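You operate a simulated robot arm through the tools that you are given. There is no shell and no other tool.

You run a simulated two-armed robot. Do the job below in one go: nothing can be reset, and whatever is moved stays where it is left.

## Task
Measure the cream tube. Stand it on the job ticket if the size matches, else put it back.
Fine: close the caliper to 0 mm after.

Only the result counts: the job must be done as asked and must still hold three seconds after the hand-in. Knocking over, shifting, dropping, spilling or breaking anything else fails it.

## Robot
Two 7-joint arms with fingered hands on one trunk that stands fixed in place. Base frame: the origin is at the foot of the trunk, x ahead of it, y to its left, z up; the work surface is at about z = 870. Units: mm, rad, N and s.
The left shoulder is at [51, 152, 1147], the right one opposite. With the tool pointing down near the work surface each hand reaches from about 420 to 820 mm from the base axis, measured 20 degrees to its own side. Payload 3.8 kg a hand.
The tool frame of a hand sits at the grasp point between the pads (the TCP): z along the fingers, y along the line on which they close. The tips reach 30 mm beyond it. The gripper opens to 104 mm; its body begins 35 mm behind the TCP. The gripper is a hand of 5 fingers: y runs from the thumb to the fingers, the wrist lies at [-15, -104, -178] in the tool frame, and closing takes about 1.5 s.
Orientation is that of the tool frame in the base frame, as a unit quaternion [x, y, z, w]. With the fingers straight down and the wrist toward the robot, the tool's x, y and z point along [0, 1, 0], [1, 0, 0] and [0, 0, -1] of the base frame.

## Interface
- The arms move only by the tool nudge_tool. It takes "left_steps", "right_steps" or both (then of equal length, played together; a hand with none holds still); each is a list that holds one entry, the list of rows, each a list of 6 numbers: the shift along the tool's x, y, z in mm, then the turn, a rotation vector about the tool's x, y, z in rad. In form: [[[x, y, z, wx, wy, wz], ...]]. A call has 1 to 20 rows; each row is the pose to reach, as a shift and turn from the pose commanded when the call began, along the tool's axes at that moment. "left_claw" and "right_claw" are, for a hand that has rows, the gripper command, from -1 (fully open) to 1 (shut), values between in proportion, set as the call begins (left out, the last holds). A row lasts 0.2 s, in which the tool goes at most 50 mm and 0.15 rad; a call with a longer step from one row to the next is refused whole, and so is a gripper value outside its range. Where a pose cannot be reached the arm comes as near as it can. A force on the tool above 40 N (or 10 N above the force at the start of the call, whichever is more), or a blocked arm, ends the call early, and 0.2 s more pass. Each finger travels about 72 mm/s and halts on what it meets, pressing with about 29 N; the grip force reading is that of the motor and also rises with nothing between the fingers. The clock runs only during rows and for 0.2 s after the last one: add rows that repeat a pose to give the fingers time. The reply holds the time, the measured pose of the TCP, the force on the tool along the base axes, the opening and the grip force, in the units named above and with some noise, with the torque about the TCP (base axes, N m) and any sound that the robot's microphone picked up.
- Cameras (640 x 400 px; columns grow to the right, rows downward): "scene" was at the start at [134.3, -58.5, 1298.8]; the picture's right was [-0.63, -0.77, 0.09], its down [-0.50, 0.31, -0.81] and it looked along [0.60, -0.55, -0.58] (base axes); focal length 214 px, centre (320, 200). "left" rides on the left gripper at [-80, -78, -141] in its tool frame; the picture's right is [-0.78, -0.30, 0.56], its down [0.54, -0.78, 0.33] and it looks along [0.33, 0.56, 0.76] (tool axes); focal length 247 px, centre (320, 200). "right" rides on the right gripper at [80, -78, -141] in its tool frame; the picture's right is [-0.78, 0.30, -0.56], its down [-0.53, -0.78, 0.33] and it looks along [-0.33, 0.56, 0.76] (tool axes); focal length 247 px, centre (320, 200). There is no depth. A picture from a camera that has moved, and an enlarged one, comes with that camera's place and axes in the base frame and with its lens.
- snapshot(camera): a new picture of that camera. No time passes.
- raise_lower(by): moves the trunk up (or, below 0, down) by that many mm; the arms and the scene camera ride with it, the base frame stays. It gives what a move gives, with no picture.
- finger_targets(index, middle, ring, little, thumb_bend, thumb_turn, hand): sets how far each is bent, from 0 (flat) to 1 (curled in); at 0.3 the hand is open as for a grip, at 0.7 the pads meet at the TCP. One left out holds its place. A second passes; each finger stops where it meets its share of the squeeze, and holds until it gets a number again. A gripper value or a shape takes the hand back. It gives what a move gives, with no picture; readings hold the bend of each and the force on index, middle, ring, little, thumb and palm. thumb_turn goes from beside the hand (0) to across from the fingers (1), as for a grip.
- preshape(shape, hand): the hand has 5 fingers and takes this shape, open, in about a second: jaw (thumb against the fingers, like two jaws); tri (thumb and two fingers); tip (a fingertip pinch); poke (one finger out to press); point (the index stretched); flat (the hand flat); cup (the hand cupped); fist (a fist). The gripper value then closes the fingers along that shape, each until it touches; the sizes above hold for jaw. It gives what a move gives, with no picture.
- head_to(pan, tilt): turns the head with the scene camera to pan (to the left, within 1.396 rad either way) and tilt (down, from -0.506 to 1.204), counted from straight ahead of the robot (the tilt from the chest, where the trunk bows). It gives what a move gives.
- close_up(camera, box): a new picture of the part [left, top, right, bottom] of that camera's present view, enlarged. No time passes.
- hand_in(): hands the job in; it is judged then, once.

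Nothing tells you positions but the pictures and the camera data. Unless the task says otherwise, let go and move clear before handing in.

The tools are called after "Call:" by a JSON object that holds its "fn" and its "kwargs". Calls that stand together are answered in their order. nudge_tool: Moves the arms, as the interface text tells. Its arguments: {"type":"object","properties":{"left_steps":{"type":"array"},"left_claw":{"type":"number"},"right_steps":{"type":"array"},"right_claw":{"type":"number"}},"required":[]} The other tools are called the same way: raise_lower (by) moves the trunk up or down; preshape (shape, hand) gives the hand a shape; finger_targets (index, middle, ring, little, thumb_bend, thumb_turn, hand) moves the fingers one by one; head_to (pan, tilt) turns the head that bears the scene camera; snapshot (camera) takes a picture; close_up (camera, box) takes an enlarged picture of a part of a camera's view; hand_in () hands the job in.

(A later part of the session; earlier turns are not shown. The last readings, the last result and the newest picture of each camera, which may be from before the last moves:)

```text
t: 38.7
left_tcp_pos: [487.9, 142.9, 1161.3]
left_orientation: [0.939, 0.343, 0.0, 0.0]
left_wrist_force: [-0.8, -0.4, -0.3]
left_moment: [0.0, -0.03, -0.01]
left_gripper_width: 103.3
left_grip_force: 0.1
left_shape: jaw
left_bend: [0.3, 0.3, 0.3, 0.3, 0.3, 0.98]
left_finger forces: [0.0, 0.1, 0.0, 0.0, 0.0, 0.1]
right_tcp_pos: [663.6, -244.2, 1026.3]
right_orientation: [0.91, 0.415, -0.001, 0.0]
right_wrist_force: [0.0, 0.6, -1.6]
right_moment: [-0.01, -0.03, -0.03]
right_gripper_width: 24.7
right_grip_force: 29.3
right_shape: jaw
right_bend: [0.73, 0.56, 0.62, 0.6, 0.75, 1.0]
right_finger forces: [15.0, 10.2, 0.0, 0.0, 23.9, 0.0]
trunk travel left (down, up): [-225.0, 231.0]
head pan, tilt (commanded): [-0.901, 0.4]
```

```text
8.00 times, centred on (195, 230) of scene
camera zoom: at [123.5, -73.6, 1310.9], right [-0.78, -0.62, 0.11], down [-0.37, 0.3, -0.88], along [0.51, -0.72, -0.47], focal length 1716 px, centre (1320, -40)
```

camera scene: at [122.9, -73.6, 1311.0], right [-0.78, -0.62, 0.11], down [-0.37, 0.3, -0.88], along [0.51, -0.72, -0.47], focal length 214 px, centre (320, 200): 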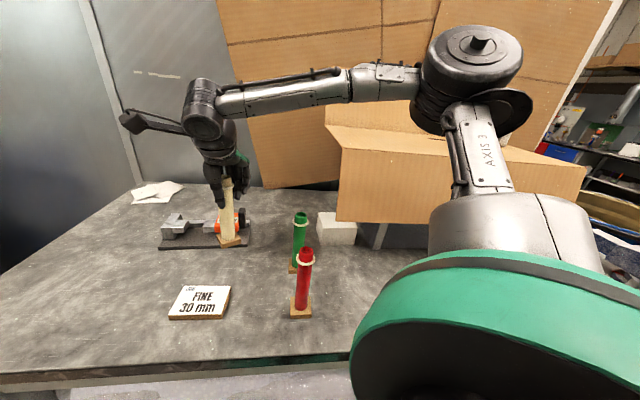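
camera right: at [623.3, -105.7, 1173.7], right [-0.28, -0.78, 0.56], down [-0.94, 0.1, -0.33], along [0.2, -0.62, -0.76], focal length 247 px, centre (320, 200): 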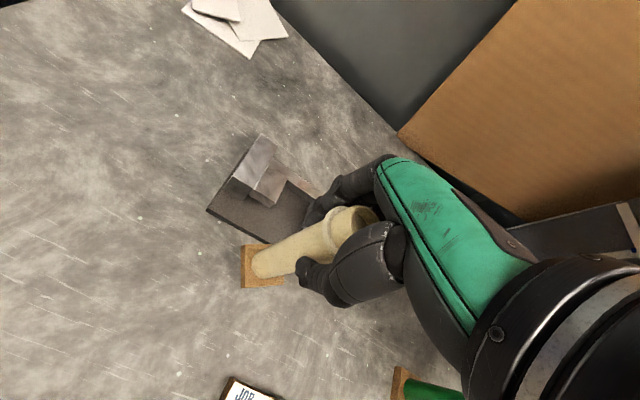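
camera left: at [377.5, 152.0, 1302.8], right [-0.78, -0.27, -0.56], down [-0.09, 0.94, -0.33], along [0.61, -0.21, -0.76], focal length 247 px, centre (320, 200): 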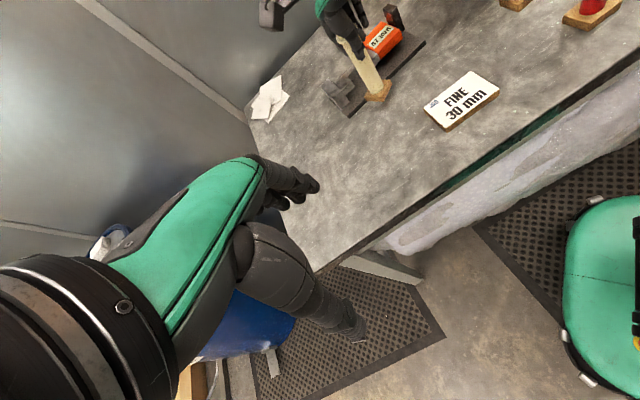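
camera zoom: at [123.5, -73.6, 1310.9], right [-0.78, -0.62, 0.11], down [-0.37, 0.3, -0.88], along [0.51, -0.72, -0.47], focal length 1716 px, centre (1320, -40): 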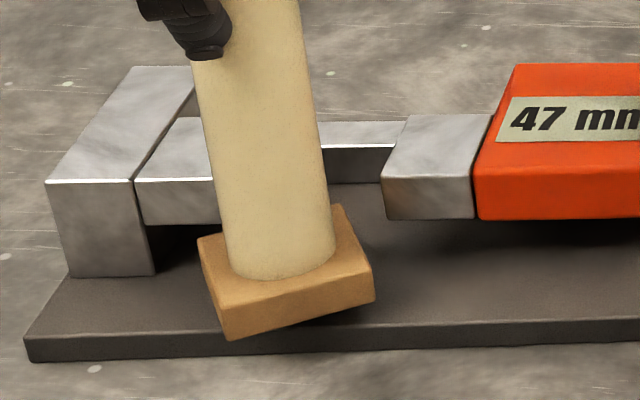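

Comparing views, the jaw tips' underside is only about 31 mm above the table, and the foot's top is about 35 mm up, so it would not pass. I'll lower the foot to a few millimetres above the plate before sliding further.

Call:
{"fn": "nudge_tool", "kwargs": {"right_steps": [[[0, 0, 2, 0, 0, 0], [0, 0, 4, 0, 0, 0], [0, 0, 6, 0, 0, 0], [0, 0, 6, 0, 0, 0]]]}}

Call:
{"fn": "close_up", "kwargs": {"camera": "left", "box": [340, 50, 405, 105]}}

Call:
{"fn": "close_up", "kwargs": {"camera": "scene", "box": [165, 205, 225, 255]}}

```text
t: 39.7
left_tcp_pos: [487.2, 143.6, 1161.7]
left_orientation: [0.939, 0.343, 0.0, 0.0]
left_wrist_force: [0.8, 0.0, 0.1]
left_moment: [0.01, 0.0, 0.02]
left_gripper_width: 103.5
left_grip_force: 0.1
left_shape: jaw
left_bend: [0.3, 0.3, 0.3, 0.3, 0.3, 0.98]
left_finger forces: [0.0, 0.0, 0.1, 0.1, 0.1, 0.0]
right_tcp_pos: [663.7, -245.2, 1022.2]
right_orientation: [0.91, 0.415, -0.001, 0.001]
right_wrist_force: [0.3, 0.5, -1.1]
right_moment: [0.03, -0.04, 0.03]
right_gripper_width: 24.5
right_grip_force: 29.2
right_shape: jaw
right_bend: [0.73, 0.56, 0.62, 0.6, 0.75, 1.0]
right_finger forces: [15.0, 10.2, 0.0, 0.1, 24.0, 0.0]
trunk travel left (down, up): [-225.0, 231.0]
head pan, tilt (commanded): [-0.901, 0.4]
```

```text
7.27 times, centred on (372, 78) of left
camera zoom: at [377.6, 151.8, 1302.8], right [-0.78, -0.27, -0.56], down [-0.09, 0.94, -0.33], along [0.61, -0.21, -0.76], focal length 1796 px, centre (-62, 1091)
```

zoom: 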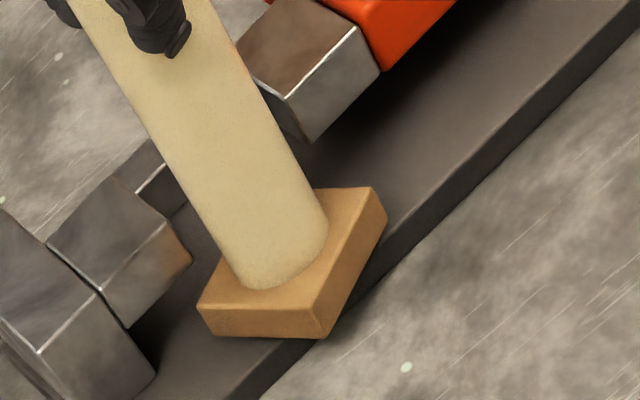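

```text
8.00 times, centred on (195, 230) of scene
camera zoom: at [123.6, -73.7, 1310.9], right [-0.78, -0.62, 0.11], down [-0.37, 0.3, -0.88], along [0.51, -0.72, -0.47], focal length 1716 px, centre (1320, -40)
```

zoom: 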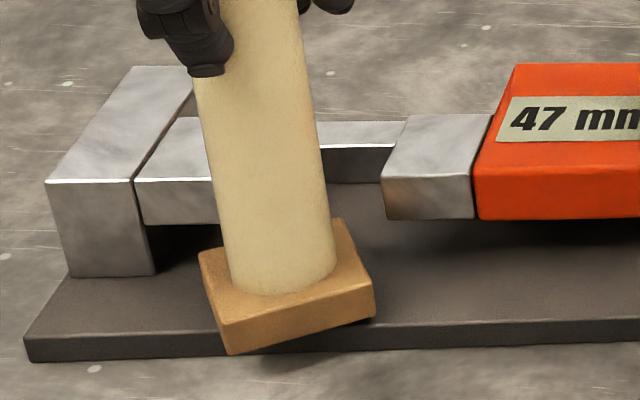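

Call:
{"fn": "nudge_tool", "kwargs": {"right_steps": [[[0, 4, 1, 0, 0, 0], [0, 8, 2, 0, 0, 0], [0, 12, 2, 0, 0, 0], [0, 16, 2, 0, 0, 0], [0, 16, 2, 0, 0, 0]]]}}

Call:
{"fn": "close_up", "kwargs": {"camera": "left", "box": [340, 45, 405, 100]}}

Call:
{"fn": "close_up", "kwargs": {"camera": "scene", "box": [165, 205, 225, 255]}}

Call:
{"fn": "close_up", "kwargs": {"camera": "right", "box": [190, 170, 310, 300]}}

```text
t: 40.9
left_tcp_pos: [487.7, 143.7, 1162.3]
left_orientation: [0.939, 0.344, 0.0, 0.0]
left_wrist_force: [0.4, -1.0, -0.1]
left_moment: [-0.04, 0.01, 0.02]
left_gripper_width: 104.0
left_grip_force: 0.0
left_shape: jaw
left_bend: [0.3, 0.3, 0.3, 0.3, 0.3, 0.98]
left_finger forces: [0.1, 0.0, 0.0, 0.0, 0.1, 0.1]
right_tcp_pos: [675.7, -255.1, 1019.2]
right_orientation: [0.91, 0.415, -0.001, 0.0]
right_wrist_force: [-0.1, 0.0, -1.4]
right_moment: [-0.02, -0.02, 0.01]
right_gripper_width: 24.4
right_grip_force: 28.6
right_shape: jaw
right_bend: [0.73, 0.56, 0.62, 0.6, 0.75, 1.0]
right_finger forces: [15.1, 10.2, 0.0, 0.0, 23.9, 0.1]
trunk travel left (down, up): [-225.0, 231.0]
head pan, tilt (commanded): [-0.901, 0.4]
```

```text
7.27 times, centred on (372, 72) of left
camera zoom: at [377.6, 151.8, 1302.9], right [-0.78, -0.27, -0.56], down [-0.09, 0.94, -0.33], along [0.61, -0.21, -0.76], focal length 1796 px, centre (-62, 1127)
```

zoom: 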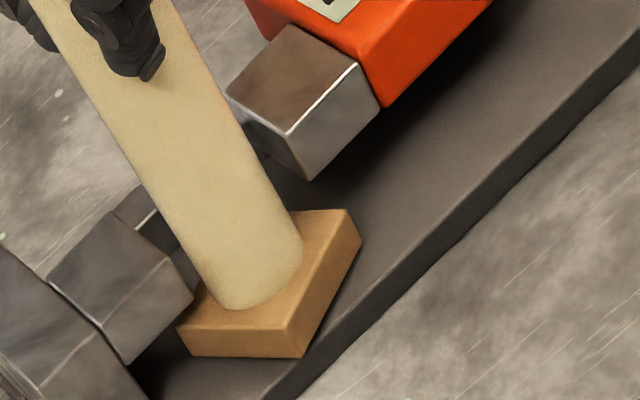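

```text
8.00 times, centred on (195, 230) of scene
camera zoom: at [123.5, -73.6, 1310.9], right [-0.78, -0.62, 0.11], down [-0.37, 0.3, -0.88], along [0.51, -0.72, -0.47], focal length 1716 px, centre (1320, -40)
```

zoom: 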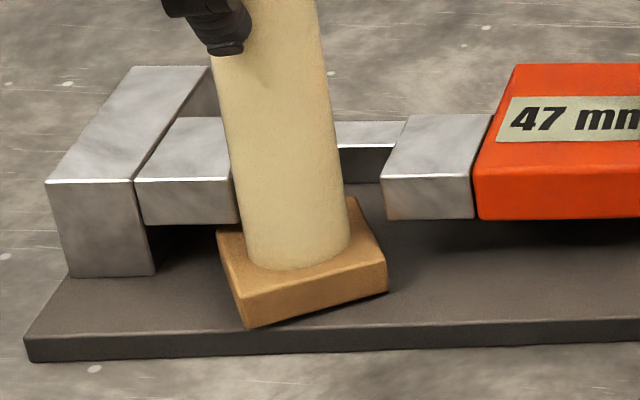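

```text
3.08 times, centred on (250, 235) of right
camera zoom: at [670.9, -143.0, 1161.3], right [-0.28, -0.78, 0.56], down [-0.94, 0.1, -0.33], along [0.2, -0.62, -0.76], focal length 760 px, centre (535, 92)
```

zoom: 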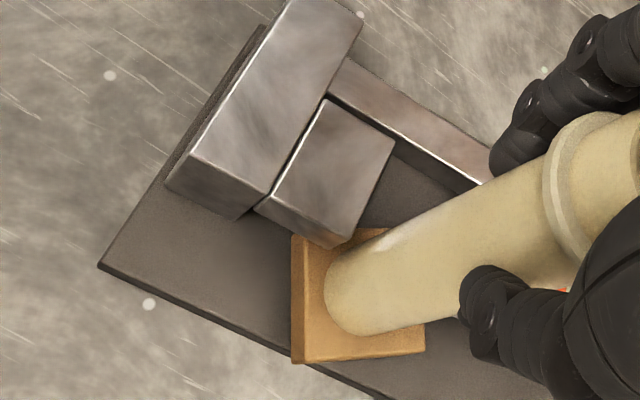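

The foot now slips beneath the jaw tip with a few millimetres to spare above and below, and the tube is about 19 mm from the fixed face. I'll continue sliding inward.

Call:
{"fn": "nudge_tool", "kwargs": {"right_steps": [[[0, 3, 0, 0, 0, 0], [0, 6, 0, 0, 0, 0], [0, 9, 0, 0, 0, 0], [0, 12, 0, 0, 0, 0], [0, 14, 0, 0, 0, 0], [0, 14, 0, 0, 0, 0]]]}}

Call:
{"fn": "close_up", "kwargs": {"camera": "left", "box": [340, 45, 405, 100]}}

Call:
{"fn": "close_up", "kwargs": {"camera": "scene", "box": [165, 205, 225, 255]}}

Call:
{"fn": "close_up", "kwargs": {"camera": "right", "box": [190, 170, 310, 300]}}

```text
t: 42.3
left_tcp_pos: [488.6, 143.8, 1162.0]
left_orientation: [0.939, 0.343, 0.001, 0.0]
left_wrist_force: [-1.0, 1.2, 0.6]
left_moment: [-0.01, -0.02, 0.02]
left_gripper_width: 104.0
left_grip_force: 0.0
left_shape: jaw
left_bend: [0.3, 0.3, 0.3, 0.3, 0.3, 0.98]
left_finger forces: [0.0, 0.0, 0.1, 0.1, 0.1, 0.0]
right_tcp_pos: [686.4, -265.4, 1020.5]
right_orientation: [0.909, 0.416, 0.002, -0.001]
right_wrist_force: [-0.4, -0.4, -2.1]
right_moment: [-0.02, -0.03, 0.0]
right_gripper_width: 24.7
right_grip_force: 28.9
right_shape: jaw
right_bend: [0.73, 0.56, 0.62, 0.6, 0.75, 1.0]
right_finger forces: [15.0, 10.3, 0.0, 0.1, 23.9, 0.0]
trunk travel left (down, up): [-225.0, 231.0]
head pan, tilt (commanded): [-0.901, 0.4]
```

```text
7.27 times, centred on (372, 72) of left
camera zoom: at [377.7, 151.8, 1302.8], right [-0.78, -0.27, -0.56], down [-0.09, 0.94, -0.33], along [0.61, -0.21, -0.76], focal length 1796 px, centre (-62, 1127)
```

zoom: 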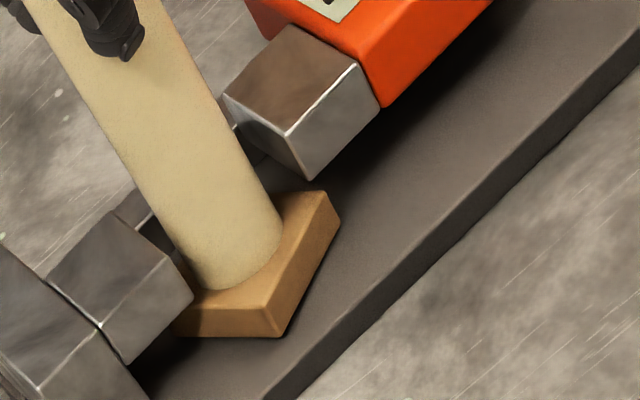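

```text
8.00 times, centred on (195, 230) of scene
camera zoom: at [123.6, -73.7, 1310.9], right [-0.78, -0.62, 0.11], down [-0.37, 0.3, -0.88], along [0.51, -0.72, -0.47], focal length 1716 px, centre (1320, -40)
```

zoom: 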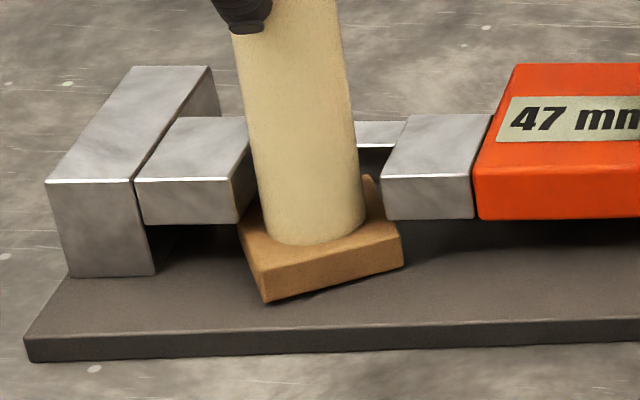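

```text
3.08 times, centred on (250, 235) of right
camera zoom: at [680.2, -153.6, 1161.0], right [-0.28, -0.78, 0.56], down [-0.94, 0.1, -0.33], along [0.2, -0.62, -0.76], focal length 760 px, centre (535, 92)
```

zoom: 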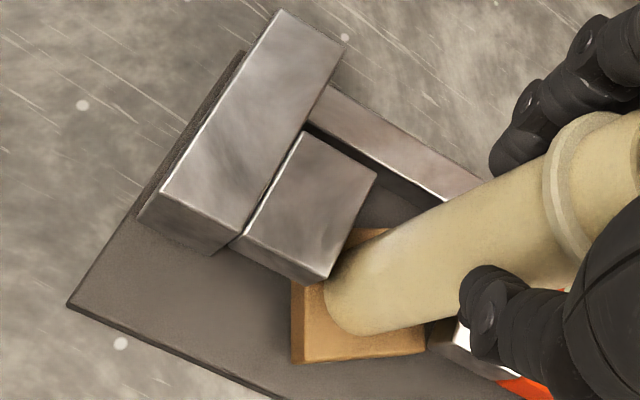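

Call:
{"fn": "nudge_tool", "kwargs": {"right_steps": [[[0, 3, 0, 0, 0, 0], [0, 6, 0, 0, 0, 0], [0, 9, 0, 0, 0, 0], [0, 12, 0, 0, 0, 0], [0, 12, 0, 0, 0, 0]]]}}

Call:
{"fn": "close_up", "kwargs": {"camera": "left", "box": [340, 45, 405, 100]}}

Call:
{"fn": "close_up", "kwargs": {"camera": "scene", "box": [165, 205, 225, 255]}}

Call:
{"fn": "close_up", "kwargs": {"camera": "right", "box": [190, 170, 310, 300]}}

```text
t: 43.5
left_tcp_pos: [486.5, 144.1, 1161.9]
left_orientation: [0.939, 0.344, 0.0, 0.0]
left_wrist_force: [-0.3, -0.2, 0.6]
left_moment: [0.0, -0.01, 0.01]
left_gripper_width: 103.9
left_grip_force: 0.1
left_shape: jaw
left_bend: [0.3, 0.3, 0.3, 0.3, 0.3, 0.98]
left_finger forces: [0.0, 0.0, 0.0, 0.0, 0.0, 0.1]
right_tcp_pos: [690.0, -274.7, 1018.6]
right_orientation: [0.909, 0.416, 0.0, 0.0]
right_wrist_force: [0.2, 0.0, -1.7]
right_moment: [-0.02, 0.01, 0.01]
right_gripper_width: 24.3
right_grip_force: 29.1
right_shape: jaw
right_bend: [0.73, 0.56, 0.62, 0.6, 0.75, 1.0]
right_finger forces: [15.1, 10.2, 0.0, 0.0, 24.0, 0.0]
right hand out of reach, approached as far as the arm can: row 2, 3, 4, 5
trunk travel left (down, up): [-225.0, 231.0]
head pan, tilt (commanded): [-0.901, 0.4]
```

```text
7.27 times, centred on (372, 72) of left
camera zoom: at [377.6, 151.8, 1302.8], right [-0.78, -0.27, -0.56], down [-0.09, 0.94, -0.33], along [0.61, -0.21, -0.76], focal length 1796 px, centre (-62, 1127)
```

zoom: 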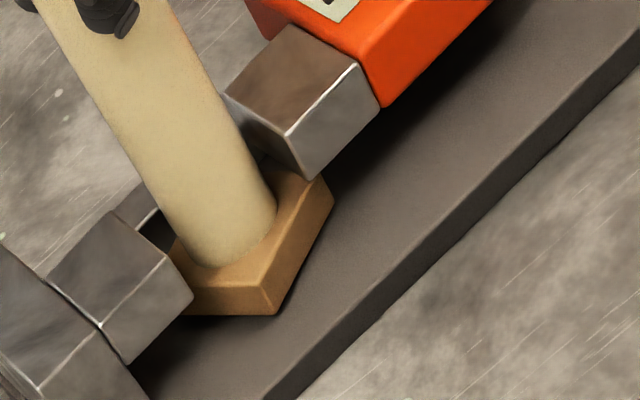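

```text
8.00 times, centred on (195, 230) of scene
camera zoom: at [123.6, -73.7, 1310.9], right [-0.78, -0.62, 0.11], down [-0.37, 0.3, -0.88], along [0.51, -0.72, -0.47], focal length 1716 px, centre (1320, -40)
```

zoom: 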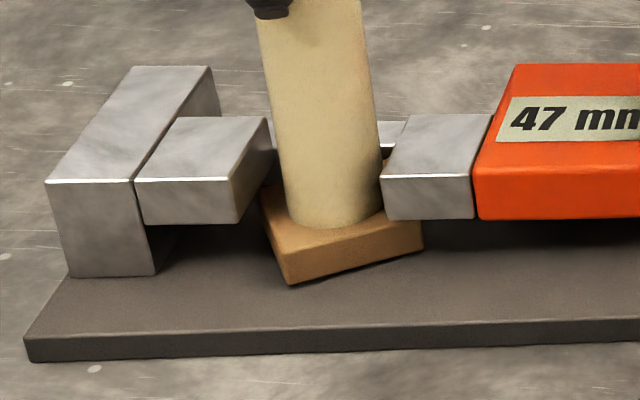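

```text
3.08 times, centred on (250, 235) of right
camera zoom: at [684.9, -163.2, 1160.8], right [-0.28, -0.78, 0.56], down [-0.94, 0.1, -0.33], along [0.2, -0.62, -0.76], focal length 760 px, centre (535, 92)
```

zoom: 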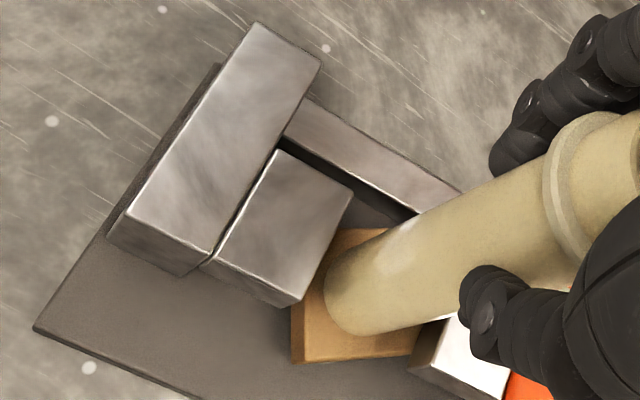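

The tube now stands between the jaw faces, well inside the gap. The arm is at its reach limit, but the position is good. I'll lower it gently onto the plate, watching for the weight to come off the wrist.

Call:
{"fn": "nudge_tool", "kwargs": {"right_steps": [[[0, 0, 1, 0, 0, 0], [0, 0, 2, 0, 0, 0], [0, 0, 2.5, 0, 0, 0], [0, 0, 2.5, 0, 0, 0]]]}}

Call:
{"fn": "close_up", "kwargs": {"camera": "scene", "box": [165, 205, 225, 255]}}

```text
t: 44.5
left_tcp_pos: [486.4, 143.6, 1161.1]
left_orientation: [0.939, 0.344, 0.0, 0.0]
left_wrist_force: [0.4, -0.1, 0.1]
left_moment: [0.03, 0.0, -0.01]
left_gripper_width: 104.1
left_grip_force: 0.2
left_shape: jaw
left_bend: [0.3, 0.3, 0.3, 0.3, 0.3, 0.98]
left_finger forces: [0.1, 0.0, 0.1, 0.0, 0.0, 0.1]
right_tcp_pos: [690.2, -274.9, 1018.6]
right_orientation: [0.909, 0.416, 0.001, 0.002]
right_wrist_force: [0.0, 0.6, 4.7]
right_moment: [0.0, -0.05, 0.01]
right_gripper_width: 24.5
right_grip_force: 28.4
right_shape: jaw
right_bend: [0.73, 0.56, 0.62, 0.6, 0.75, 1.0]
right_finger forces: [15.2, 10.2, 0.1, 0.1, 25.3, 0.0]
trunk travel left (down, up): [-225.0, 231.0]
head pan, tilt (commanded): [-0.901, 0.4]
```

```text
8.00 times, centred on (195, 230) of scene
camera zoom: at [122.5, -73.1, 1311.1], right [-0.78, -0.62, 0.11], down [-0.37, 0.3, -0.88], along [0.51, -0.72, -0.47], focal length 1716 px, centre (1320, -40)
```

zoom: 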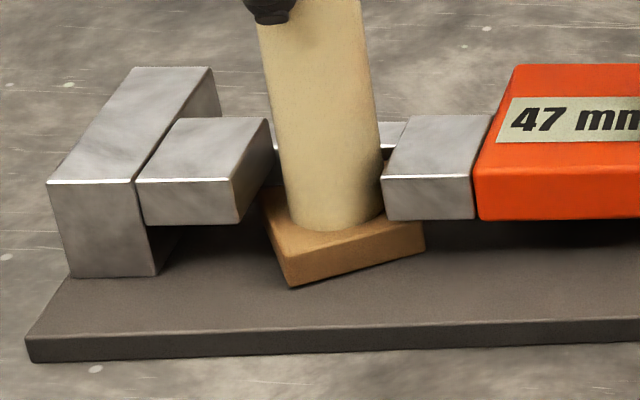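

The weight is on the plate, with the wrist now reading +4.7 N. I'll ease up half a millimetre and open the hand.

Call:
{"fn": "nudge_tool", "kwargs": {"right_steps": [[[0, 0, -0.6, 0, 0, 0], [0, 0, -0.6, 0, 0, 0]]]}}

Call:
{"fn": "nudge_tool", "kwargs": {"right_steps": [[[0, 0, 0, 0, 0, 0], [0, 0, 0, 0, 0, 0], [0, 0, 0, 0, 0, 0], [0, 0, 0, 0, 0, 0], [0, 0, 0, 0, 0, 0], [0, 0, 0, 0, 0, 0], [0, 0, 0, 0, 0, 0], [0, 0, 0, 0, 0, 0]]], "right_claw": -1}}

Call:
{"fn": "close_up", "kwargs": {"camera": "scene", "box": [140, 150, 260, 260]}}

Call:
{"fn": "close_up", "kwargs": {"camera": "left", "box": [320, 0, 440, 110]}}

Call:
{"fn": "close_up", "kwargs": {"camera": "right", "box": [190, 130, 430, 340]}}

```text
t: 45.1
left_tcp_pos: [486.4, 143.0, 1162.2]
left_orientation: [0.939, 0.344, 0.0, 0.0]
left_wrist_force: [-0.2, -0.1, -0.2]
left_moment: [0.01, 0.0, 0.0]
left_gripper_width: 103.9
left_grip_force: 0.0
left_shape: jaw
left_bend: [0.3, 0.3, 0.3, 0.3, 0.3, 0.98]
left_finger forces: [0.0, 0.1, 0.0, 0.0, 0.0, 0.0]
right_tcp_pos: [690.1, -273.1, 1018.7]
right_orientation: [0.909, 0.416, 0.002, 0.0]
right_wrist_force: [-0.1, 0.6, 5.0]
right_moment: [0.0, -0.03, 0.02]
right_gripper_width: 24.3
right_grip_force: 29.0
right_shape: jaw
right_bend: [0.73, 0.56, 0.62, 0.6, 0.75, 1.0]
right_finger forces: [15.1, 10.2, 0.0, 0.0, 25.4, 0.0]
trunk travel left (down, up): [-225.0, 231.0]
head pan, tilt (commanded): [-0.901, 0.4]
```

```text
t: 46.9
left_tcp_pos: [486.4, 143.1, 1161.7]
left_orientation: [0.939, 0.343, 0.0, 0.0]
left_wrist_force: [-0.2, 0.2, 0.3]
left_moment: [-0.02, -0.01, -0.02]
left_gripper_width: 103.6
left_grip_force: 0.1
left_shape: jaw
left_bend: [0.3, 0.3, 0.3, 0.3, 0.3, 0.98]
left_finger forces: [0.0, 0.0, 0.0, 0.0, 0.0, 0.0]
right_tcp_pos: [688.9, -274.2, 1016.5]
right_orientation: [0.91, 0.416, 0.0, 0.0]
right_wrist_force: [-0.2, -0.4, -0.5]
right_moment: [-0.01, -0.03, -0.03]
right_gripper_width: 103.7
right_grip_force: 0.0
right_shape: jaw
right_bend: [0.3, 0.3, 0.3, 0.3, 0.3, 0.98]
right_finger forces: [0.0, 0.0, 0.0, 0.0, 0.0, 0.0]
trunk travel left (down, up): [-225.0, 231.0]
head pan, tilt (commanded): [-0.901, 0.4]
```

```text
3.64 times, centred on (200, 205) of scene
camera zoom: at [123.3, -73.6, 1310.9], right [-0.78, -0.62, 0.11], down [-0.37, 0.3, -0.88], along [0.51, -0.72, -0.47], focal length 780 px, centre (756, 182)
```

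zoom: 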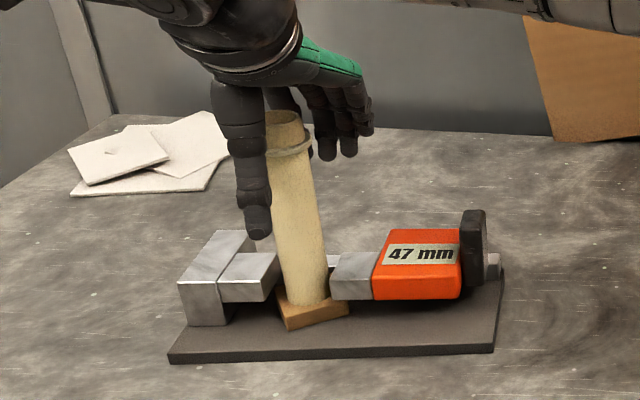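

```text
3.64 times, centred on (380, 55) of left
camera zoom: at [377.4, 151.9, 1302.9], right [-0.78, -0.27, -0.56], down [-0.09, 0.94, -0.33], along [0.61, -0.21, -0.76], focal length 898 px, centre (102, 727)
```

zoom: 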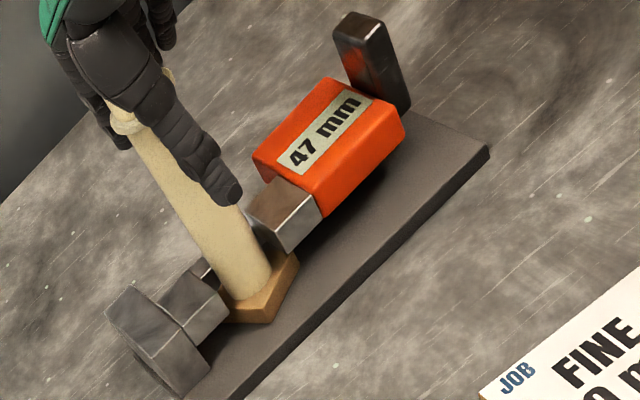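

```text
1.90 times, centred on (310, 235) of right
camera zoom: at [684.6, -163.2, 1159.0], right [-0.28, -0.78, 0.56], down [-0.94, 0.1, -0.33], along [0.2, -0.62, -0.76], focal length 470 px, centre (339, 133)
```

zoom: 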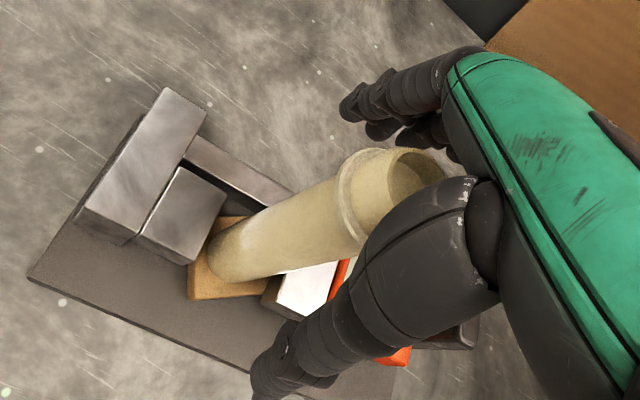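

The tube stands on its own between the jaws. I'll rise straight up with a slight pull back so the arm stays within reach and the fingers keep clear of the tube.

Call:
{"fn": "nudge_tool", "kwargs": {"right_steps": [[[0, -1, -10, 0, 0, 0], [0, -3, -30, 0, 0, 0], [0, -6, -50, 0, 0, 0], [0, -9, -70, 0, 0, 0], [0, -12, -90, 0, 0, 0], [0, -14, -105, 0, 0, 0], [0, -14, -105, 0, 0, 0]]]}}

Call:
{"fn": "close_up", "kwargs": {"camera": "scene", "box": [140, 120, 260, 260]}}

Call:
{"fn": "close_up", "kwargs": {"camera": "left", "box": [320, 0, 440, 110]}}

```text
t: 48.5
left_tcp_pos: [488.3, 144.3, 1161.5]
left_orientation: [0.939, 0.344, 0.0, 0.0]
left_wrist_force: [0.2, 0.2, 0.3]
left_moment: [-0.02, 0.02, -0.01]
left_gripper_width: 103.6
left_grip_force: 0.1
left_shape: jaw
left_bend: [0.3, 0.3, 0.3, 0.3, 0.3, 0.98]
left_finger forces: [0.1, 0.0, 0.0, 0.1, 0.0, 0.1]
right_tcp_pos: [676.6, -274.0, 1122.0]
right_orientation: [0.909, 0.416, -0.001, 0.0]
right_wrist_force: [-0.4, -0.3, 0.1]
right_moment: [-0.01, 0.01, -0.01]
right_gripper_width: 103.8
right_grip_force: 0.0
right_shape: jaw
right_bend: [0.3, 0.3, 0.3, 0.3, 0.3, 0.98]
right_finger forces: [0.0, 0.1, 0.1, 0.0, 0.0, 0.0]
right hand out of reach, approached as far as the arm can: row 5, 6, 7
trunk travel left (down, up): [-225.0, 231.0]
head pan, tilt (commanded): [-0.901, 0.4]
```

```text
2.86 times, centred on (200, 190) of scene
camera zoom: at [123.4, -73.4, 1310.9], right [-0.78, -0.62, 0.11], down [-0.37, 0.3, -0.88], along [0.51, -0.72, -0.47], focal length 613 px, centre (663, 229)
```

zoom: 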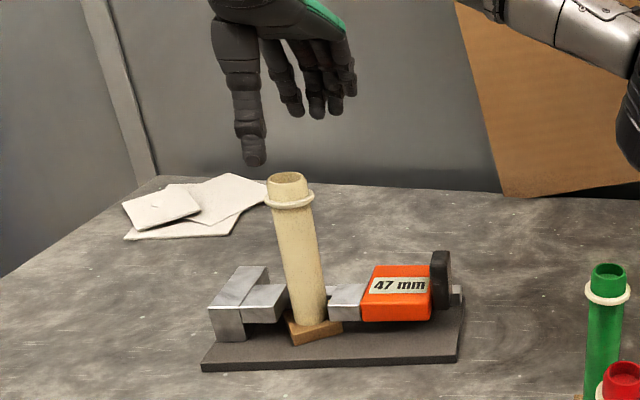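

```text
3.64 times, centred on (380, 55) of left
camera zoom: at [377.4, 152.1, 1302.8], right [-0.78, -0.28, -0.56], down [-0.09, 0.94, -0.33], along [0.61, -0.21, -0.76], focal length 898 px, centre (102, 727)
```

zoom: 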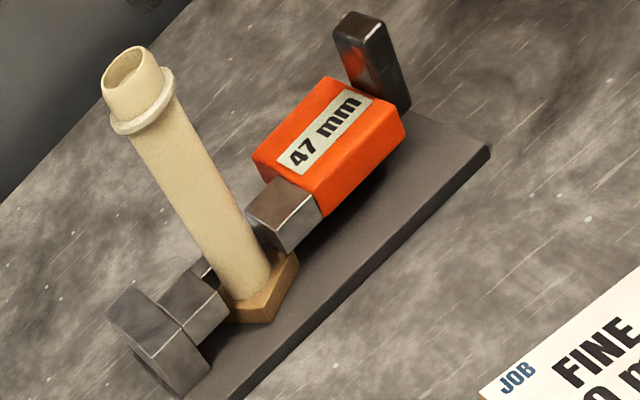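

The tube stands free and upright between the jaws. Next I'll form the poke shape and move to the far end of the slider, to push the pad closed from the other side.

Call:
{"fn": "preshape", "kwargs": {"hand": "right", "shape": "poke"}}

Call:
{"fn": "nudge_tool", "kwargs": {"right_steps": [[[-30, 4, 0, 0, 0, 0], [-65, 8, 0, 0, 0, 0], [-100, 13, 0, 0, 0, 0], [-135, 18, 0, 0, 0, 0], [-161, 21, 0, 0, 0, 0], [-161, 21, 0, 0, 0, 0]]]}}

Call:
{"fn": "close_up", "kwargs": {"camera": "scene", "box": [140, 120, 300, 260]}}

Call:
{"fn": "close_up", "kwargs": {"camera": "right", "box": [100, 130, 420, 340]}}

```text
t: 49.4
left_tcp_pos: [488.1, 143.6, 1161.0]
left_orientation: [0.939, 0.344, 0.0, -0.001]
left_wrist_force: [-0.4, 0.0, 0.2]
left_moment: [0.03, 0.01, 0.0]
left_gripper_width: 103.7
left_grip_force: 0.2
left_shape: jaw
left_bend: [0.3, 0.3, 0.3, 0.3, 0.3, 0.98]
left_finger forces: [0.1, 0.1, 0.0, 0.0, 0.1, 0.0]
right_tcp_pos: [675.4, -275.5, 1122.6]
right_orientation: [0.909, 0.416, 0.0, 0.0]
right_wrist_force: [-0.7, -0.1, -0.3]
right_moment: [0.01, -0.01, 0.04]
right_gripper_width: 0.0
right_grip_force: 0.1
right_shape: poke
right_bend: [0.7, 0.7, 0.99, 0.99, 1.0, 1.0]
right_finger forces: [0.0, 0.0, 0.0, 0.0, 0.0, 0.1]
trunk travel left (down, up): [-225.0, 231.0]
head pan, tilt (commanded): [-0.901, 0.4]
```

```text
t: 50.8
left_tcp_pos: [488.3, 143.0, 1161.4]
left_orientation: [0.939, 0.344, 0.0, 0.0]
left_wrist_force: [0.0, 0.2, -0.7]
left_moment: [0.03, 0.0, 0.01]
left_gripper_width: 103.5
left_grip_force: 0.2
left_shape: jaw
left_bend: [0.3, 0.3, 0.3, 0.3, 0.3, 0.98]
left_finger forces: [0.1, 0.0, 0.0, 0.0, 0.0, 0.0]
right_tcp_pos: [587.4, -410.5, 1122.2]
right_orientation: [0.91, 0.415, 0.0, -0.001]
right_wrist_force: [-0.8, 0.4, -1.0]
right_moment: [-0.03, -0.01, -0.04]
right_gripper_width: 0.1
right_grip_force: 0.1
right_shape: poke
right_bend: [0.7, 0.7, 0.99, 0.99, 1.0, 1.0]
right_finger forces: [0.0, 0.0, 0.1, 0.1, 0.1, 0.1]
trunk travel left (down, up): [-225.0, 231.0]
head pan, tilt (commanded): [-0.901, 0.4]
```

```text
2.86 times, centred on (220, 190) of scene
camera zoom: at [123.8, -73.2, 1310.9], right [-0.78, -0.62, 0.11], down [-0.37, 0.3, -0.88], along [0.51, -0.72, -0.47], focal length 613 px, centre (606, 229)
```

zoom: 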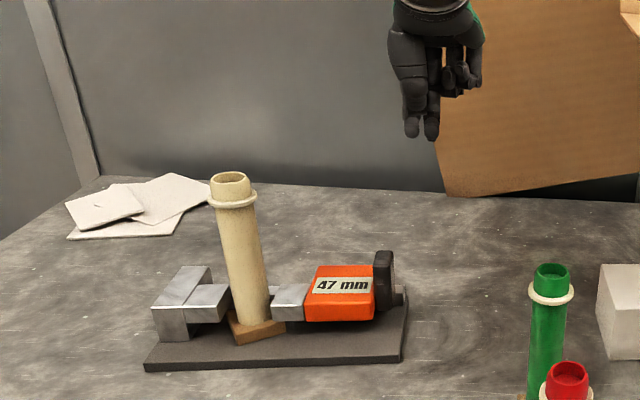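

```text
1.90 times, centred on (260, 235) of right
camera zoom: at [582.4, -298.6, 1264.4], right [-0.28, -0.78, 0.56], down [-0.94, 0.1, -0.33], along [0.2, -0.62, -0.76], focal length 470 px, centre (434, 133)
```

zoom: 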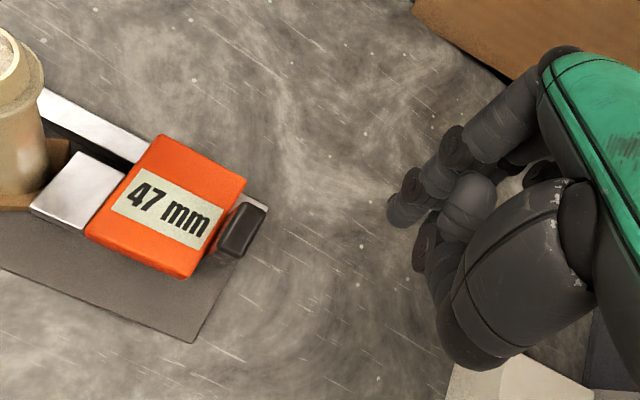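

The pad's far face is about 35 mm along +x from the TCP and well aligned. I'll descend beside it.

Call:
{"fn": "nudge_tool", "kwargs": {"right_steps": [[[0, 0, 35, 0, 0, 0], [0, 0, 75, 0, 0, 0], [0, 0, 110, 0, 0, 0], [0, 0, 135, 0, 0, 0], [0, 0, 150, 0, 0, 0], [0, 0, 157, 0, 0, 0], [0, 0, 157, 0, 0, 0]]]}}

Call:
{"fn": "close_up", "kwargs": {"camera": "scene", "box": [150, 150, 290, 260]}}

Call:
{"fn": "close_up", "kwargs": {"camera": "right", "box": [100, 130, 420, 340]}}

```text
t: 52.4
left_tcp_pos: [487.7, 143.7, 1161.7]
left_orientation: [0.939, 0.344, 0.001, 0.0]
left_wrist_force: [-0.2, 0.4, 0.5]
left_moment: [0.01, 0.03, -0.01]
left_gripper_width: 103.4
left_grip_force: 0.1
left_shape: jaw
left_bend: [0.3, 0.3, 0.3, 0.3, 0.3, 0.98]
left_finger forces: [0.0, 0.0, 0.0, 0.1, 0.0, 0.1]
right_tcp_pos: [587.6, -410.4, 964.5]
right_orientation: [0.91, 0.415, 0.0, 0.0]
right_wrist_force: [0.3, 0.0, 0.2]
right_moment: [0.0, 0.02, 0.0]
right_gripper_width: 0.3
right_grip_force: 0.0
right_shape: poke
right_bend: [0.7, 0.7, 0.99, 0.99, 1.0, 1.0]
right_finger forces: [0.1, 0.1, 0.0, 0.1, 0.0, 0.0]
trunk travel left (down, up): [-225.0, 231.0]
head pan, tilt (commanded): [-0.901, 0.4]
```

```text
3.64 times, centred on (220, 205) of scene
camera zoom: at [123.3, -73.7, 1311.0], right [-0.78, -0.62, 0.11], down [-0.37, 0.3, -0.88], along [0.51, -0.72, -0.47], focal length 780 px, centre (684, 182)
```

zoom: 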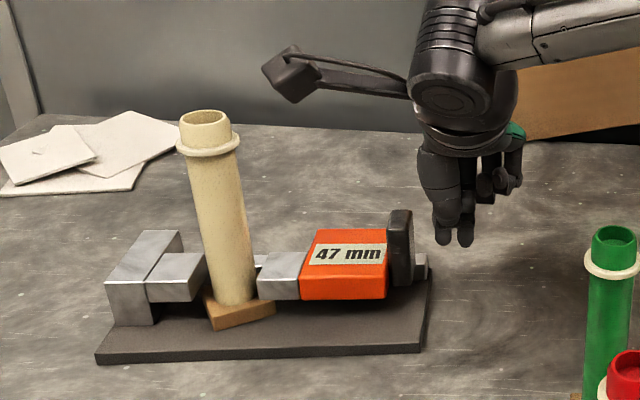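

```text
1.90 times, centred on (260, 235) of right
camera zoom: at [582.8, -299.0, 1106.4], right [-0.28, -0.78, 0.56], down [-0.94, 0.1, -0.33], along [0.2, -0.62, -0.76], focal length 470 px, centre (434, 133)
```

zoom: 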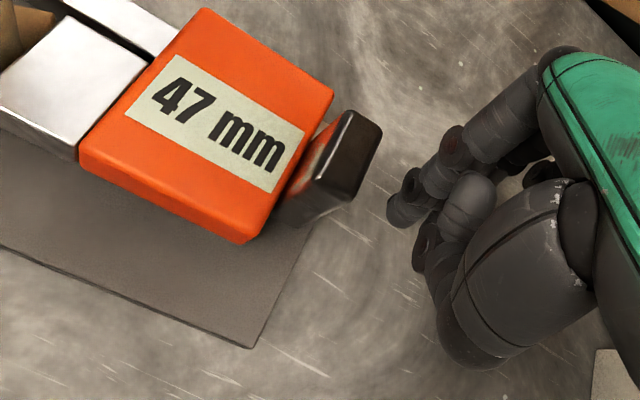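

Call:
{"fn": "nudge_tool", "kwargs": {"right_steps": [[[4, 0, 0, 0, 0, 0], [8, 0, 0, 0, 0, 0], [12, 0, 0, 0, 0, 0], [15, 0, 0, 0, 0, 0], [17, 0, 0, 0, 0, 0], [19, 0, 0, 0, 0, 0], [20, 0, 0, 0, 0, 0], [20, 0, 0, 0, 0, 0]]]}}

Call:
{"fn": "close_up", "kwargs": {"camera": "scene", "box": [150, 170, 270, 260]}}

Call:
{"fn": "close_up", "kwargs": {"camera": "left", "box": [320, 0, 440, 110]}}

```text
t: 54.2
left_tcp_pos: [487.3, 144.4, 1162.1]
left_orientation: [0.939, 0.344, 0.0, 0.0]
left_wrist_force: [-0.3, 0.1, 0.1]
left_moment: [0.0, 0.04, 0.02]
left_gripper_width: 103.6
left_grip_force: 0.0
left_shape: jaw
left_bend: [0.3, 0.3, 0.3, 0.3, 0.3, 0.98]
left_finger forces: [0.1, 0.0, 0.0, 0.1, 0.0, 0.0]
right_tcp_pos: [600.7, -395.8, 964.9]
right_orientation: [0.91, 0.415, 0.0, 0.0]
right_wrist_force: [-0.8, -0.5, 0.2]
right_moment: [0.02, 0.0, 0.0]
right_gripper_width: 0.0
right_grip_force: 0.0
right_shape: poke
right_bend: [0.7, 0.7, 0.99, 0.99, 1.0, 1.0]
right_finger forces: [0.9, 0.0, 0.0, 0.0, 0.1, 0.0]
trunk travel left (down, up): [-225.0, 231.0]
head pan, tilt (commanded): [-0.901, 0.4]
```

```text
4.44 times, centred on (210, 215) of scene
camera zoom: at [123.1, -73.8, 1311.0], right [-0.78, -0.62, 0.11], down [-0.37, 0.31, -0.88], along [0.51, -0.72, -0.47], focal length 953 px, centre (809, 133)
```

zoom: 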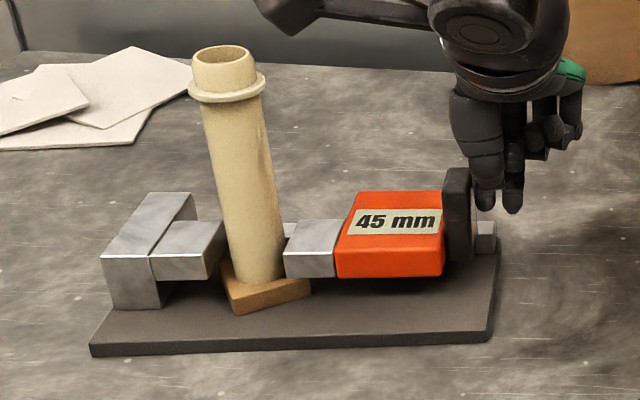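

```text
3.64 times, centred on (380, 55) of left
camera zoom: at [377.2, 151.7, 1303.0], right [-0.78, -0.27, -0.56], down [-0.09, 0.94, -0.33], along [0.61, -0.21, -0.76], focal length 898 px, centre (102, 727)
```

zoom: 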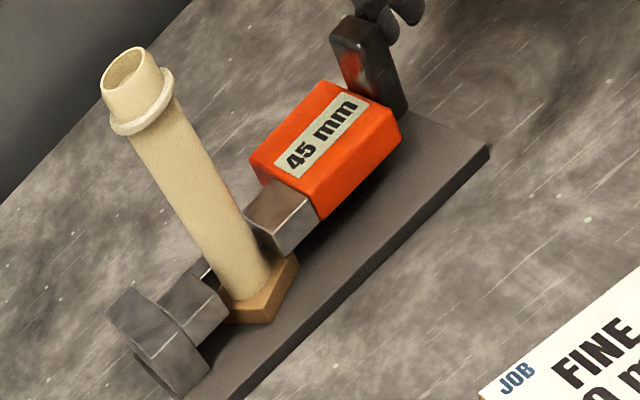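

The reading is down to 45 mm at about 1 N. I'll continue slowly, 1 mm per step.

Call:
{"fn": "nudge_tool", "kwargs": {"right_steps": [[[1, 0, 0, 0, 0, 0], [2, 0, 0, 0, 0, 0], [3, 0, 0, 0, 0, 0], [4, 0, 0, 0, 0, 0], [5, 0, 0, 0, 0, 0], [6, 0, 0, 0, 0, 0], [7, 0, 0, 0, 0, 0], [8, 0, 0, 0, 0, 0], [8, 0, 0, 0, 0, 0]]]}}

Call:
{"fn": "close_up", "kwargs": {"camera": "scene", "box": [150, 170, 270, 260]}}

Call:
{"fn": "close_up", "kwargs": {"camera": "left", "box": [320, 0, 440, 110]}}

```text
t: 56.2
left_tcp_pos: [486.7, 142.8, 1161.3]
left_orientation: [0.939, 0.343, 0.0, 0.0]
left_wrist_force: [0.5, -0.5, 0.5]
left_moment: [-0.01, 0.02, 0.0]
left_gripper_width: 103.7
left_grip_force: 0.1
left_shape: jaw
left_bend: [0.3, 0.3, 0.3, 0.3, 0.3, 0.98]
left_finger forces: [0.1, 0.0, 0.0, 0.0, 0.0, 0.0]
right_tcp_pos: [604.0, -389.5, 965.7]
right_orientation: [0.909, 0.416, 0.0, 0.0]
right_wrist_force: [-1.6, -1.0, 0.6]
right_moment: [-0.01, 0.02, 0.0]
right_gripper_width: 0.1
right_grip_force: 0.0
right_shape: poke
right_bend: [0.7, 0.7, 0.99, 0.99, 1.0, 1.0]
right_finger forces: [1.4, 0.0, 0.1, 0.0, 0.0, 0.0]
trunk travel left (down, up): [-225.0, 231.0]
head pan, tilt (commanded): [-0.901, 0.4]
```

```text
4.44 times, centred on (210, 215) of scene
camera zoom: at [123.1, -73.9, 1311.0], right [-0.78, -0.62, 0.11], down [-0.37, 0.31, -0.88], along [0.51, -0.72, -0.47], focal length 953 px, centre (809, 133)
```

zoom: 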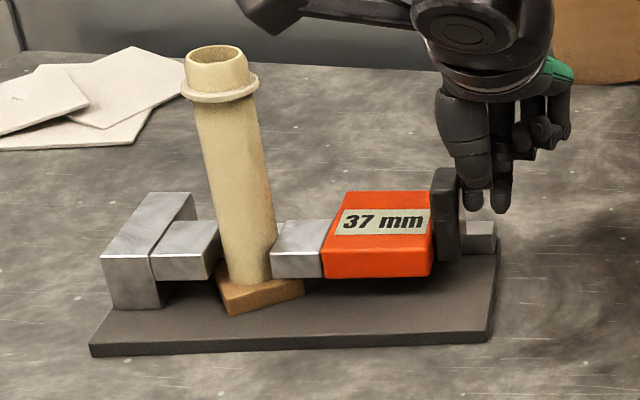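

```text
3.64 times, centred on (380, 55) of left
camera zoom: at [377.2, 151.6, 1303.0], right [-0.78, -0.27, -0.56], down [-0.09, 0.94, -0.33], along [0.61, -0.21, -0.76], focal length 898 px, centre (102, 727)
```

zoom: 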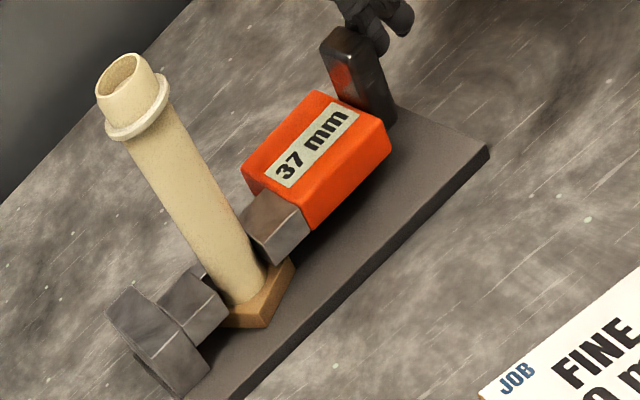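

The reading is 37 mm and the tube is sliding upright toward the fixed jaw. I'll push on more slowly.

Call:
{"fn": "nudge_tool", "kwargs": {"right_steps": [[[0.7, 0, 0, 0, 0, 0], [1.4, 0, 0, 0, 0, 0], [2.1, 0, 0, 0, 0, 0], [2.8, 0, 0, 0, 0, 0], [3.5, 0, 0, 0, 0, 0], [4.2, 0, 0, 0, 0, 0], [4.2, 0, 0, 0, 0, 0]]]}}

Call:
{"fn": "close_up", "kwargs": {"camera": "scene", "box": [150, 170, 270, 260]}}

Call:
{"fn": "close_up", "kwargs": {"camera": "left", "box": [320, 0, 440, 110]}}

```text
t: 57.8
left_tcp_pos: [488.1, 143.9, 1162.6]
left_orientation: [0.939, 0.344, 0.001, 0.001]
left_wrist_force: [-0.3, 0.3, -0.2]
left_moment: [0.02, 0.0, -0.02]
left_gripper_width: 103.6
left_grip_force: 0.1
left_shape: jaw
left_bend: [0.3, 0.3, 0.3, 0.3, 0.3, 0.98]
left_finger forces: [0.1, 0.0, 0.0, 0.1, 0.0, 0.0]
right_tcp_pos: [607.4, -387.0, 964.4]
right_orientation: [0.91, 0.415, 0.0, 0.0]
right_wrist_force: [-0.5, -0.8, 0.3]
right_moment: [-0.03, 0.01, -0.04]
right_gripper_width: 0.0
right_grip_force: 0.1
right_shape: poke
right_bend: [0.7, 0.7, 0.99, 0.99, 1.0, 1.0]
right_finger forces: [1.4, 0.0, 0.0, 0.0, 0.0, 0.0]
trunk travel left (down, up): [-225.0, 231.0]
head pan, tilt (commanded): [-0.901, 0.4]
```

```text
4.44 times, centred on (210, 215) of scene
camera zoom: at [123.2, -73.9, 1310.9], right [-0.78, -0.62, 0.11], down [-0.37, 0.31, -0.88], along [0.51, -0.72, -0.47], focal length 953 px, centre (809, 133)
```

zoom: 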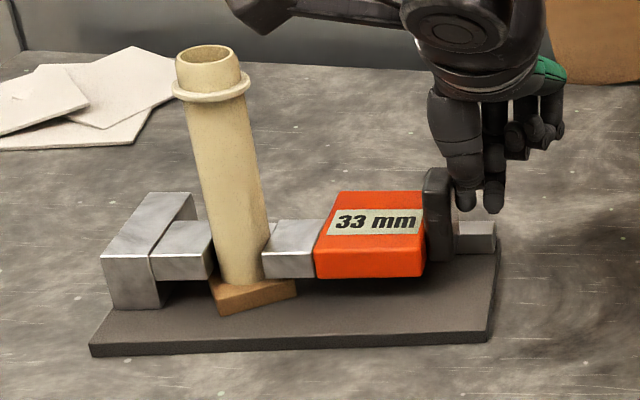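

```text
3.64 times, centred on (380, 55) of left
camera zoom: at [377.3, 151.5, 1303.0], right [-0.78, -0.27, -0.56], down [-0.09, 0.94, -0.33], along [0.61, -0.21, -0.76], focal length 898 px, centre (102, 727)
```

zoom: 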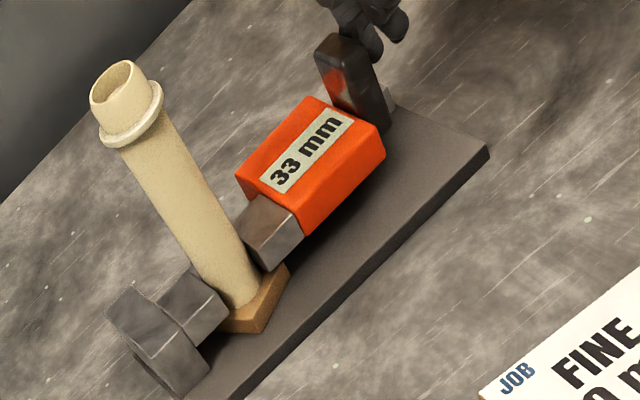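

Call:
{"fn": "nudge_tool", "kwargs": {"right_steps": [[[0.5, 0, 0, 0, 0, 0], [1, 0, 0, 0, 0, 0], [1.5, 0, 0, 0, 0, 0], [2, 0, 0, 0, 0, 0], [2, 0, 0, 0, 0, 0]]]}}

Call:
{"fn": "close_up", "kwargs": {"camera": "scene", "box": [150, 170, 270, 260]}}

```text
t: 59.0
left_tcp_pos: [487.2, 143.4, 1161.1]
left_orientation: [0.939, 0.344, 0.0, 0.0]
left_wrist_force: [-0.3, 0.3, -0.4]
left_moment: [-0.01, 0.02, -0.01]
left_gripper_width: 103.6
left_grip_force: 0.0
left_shape: jaw
left_bend: [0.3, 0.3, 0.3, 0.3, 0.3, 0.98]
left_finger forces: [0.1, 0.1, 0.0, 0.0, 0.0, 0.1]
right_tcp_pos: [609.7, -385.2, 965.5]
right_orientation: [0.909, 0.416, 0.001, 0.0]
right_wrist_force: [-1.4, -3.3, 0.9]
right_moment: [-0.03, 0.01, -0.07]
right_gripper_width: 0.0
right_grip_force: 0.0
right_shape: poke
right_bend: [0.7, 0.7, 0.99, 0.99, 1.0, 1.0]
right_finger forces: [3.4, 0.0, 0.0, 0.1, 0.0, 0.0]
trunk travel left (down, up): [-225.0, 231.0]
head pan, tilt (commanded): [-0.901, 0.4]
```

```text
4.44 times, centred on (210, 215) of scene
camera zoom: at [122.9, -74.2, 1311.0], right [-0.78, -0.62, 0.11], down [-0.37, 0.31, -0.88], along [0.51, -0.72, -0.47], focal length 953 px, centre (809, 133)
```

zoom: 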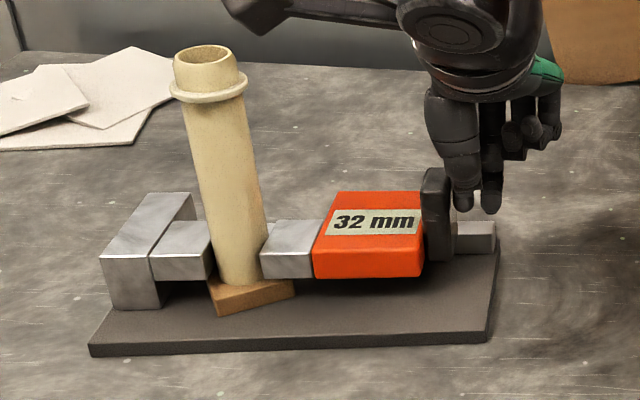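

The force jumped to 3.5 N and the display shows 32 mm, so the tube probably touches both faces. I'll press slightly more to confirm the reading.

Call:
{"fn": "nudge_tool", "kwargs": {"right_steps": [[[0.4, 0, 0, 0, 0, 0], [0.8, 0, 0, 0, 0, 0], [1.2, 0, 0, 0, 0, 0], [1.2, 0, 0, 0, 0, 0], [1.2, 0, 0, 0, 0, 0]]]}}

Call:
{"fn": "close_up", "kwargs": {"camera": "scene", "box": [150, 170, 270, 260]}}

Call:
{"fn": "close_up", "kwargs": {"camera": "left", "box": [330, 10, 420, 100]}}

Call:
{"fn": "close_up", "kwargs": {"camera": "right", "box": [60, 80, 330, 270]}}

```text
t: 60.2
left_tcp_pos: [486.1, 142.0, 1162.0]
left_orientation: [0.939, 0.343, 0.0, -0.001]
left_wrist_force: [-0.3, 0.2, 0.1]
left_moment: [0.0, 0.01, -0.01]
left_gripper_width: 103.8
left_grip_force: 0.0
left_shape: jaw
left_bend: [0.3, 0.3, 0.3, 0.3, 0.3, 0.98]
left_finger forces: [0.0, 0.0, 0.0, 0.1, 0.0, 0.1]
right_tcp_pos: [610.1, -384.9, 964.3]
right_orientation: [0.91, 0.415, 0.001, 0.0]
right_wrist_force: [-4.0, -4.7, 0.1]
right_moment: [-0.04, 0.05, -0.04]
right_gripper_width: 0.0
right_grip_force: 0.1
right_shape: poke
right_bend: [0.7, 0.7, 0.99, 0.99, 1.0, 1.0]
right_finger forces: [5.7, 0.0, 0.0, 0.0, 0.0, 0.0]
trunk travel left (down, up): [-225.0, 231.0]
head pan, tilt (commanded): [-0.901, 0.4]
```

```text
4.44 times, centred on (210, 215) of scene
camera zoom: at [122.7, -74.5, 1310.9], right [-0.78, -0.62, 0.11], down [-0.37, 0.31, -0.88], along [0.51, -0.72, -0.47], focal length 953 px, centre (809, 133)
```

zoom: 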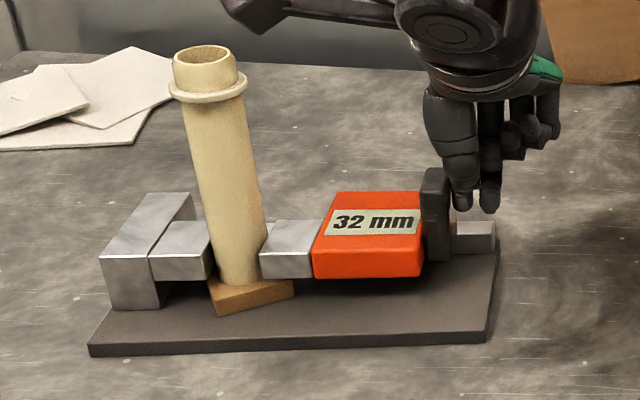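

```text
4.44 times, centred on (375, 55) of left
camera zoom: at [376.8, 150.9, 1303.2], right [-0.78, -0.27, -0.56], down [-0.09, 0.94, -0.33], along [0.61, -0.21, -0.76], focal length 1098 px, centre (76, 844)
```

zoom: 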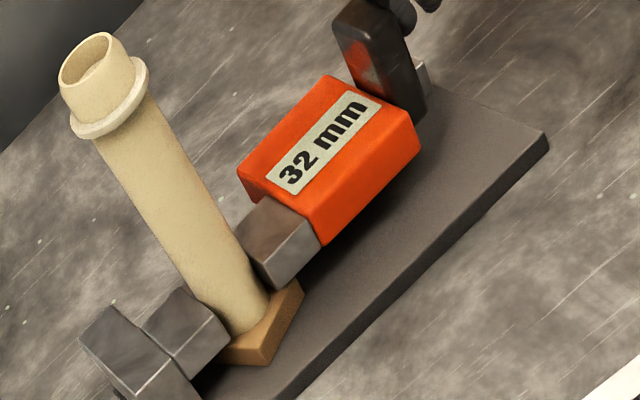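

```text
2.11 times, centred on (195, 175) of right
camera zoom: at [604.9, -273.7, 1106.6], right [-0.28, -0.78, 0.56], down [-0.94, 0.11, -0.33], along [0.2, -0.62, -0.76], focal length 520 px, centre (583, 253)
```

zoom: 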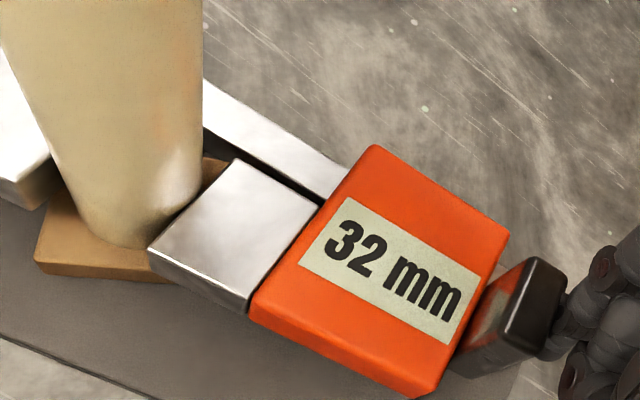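

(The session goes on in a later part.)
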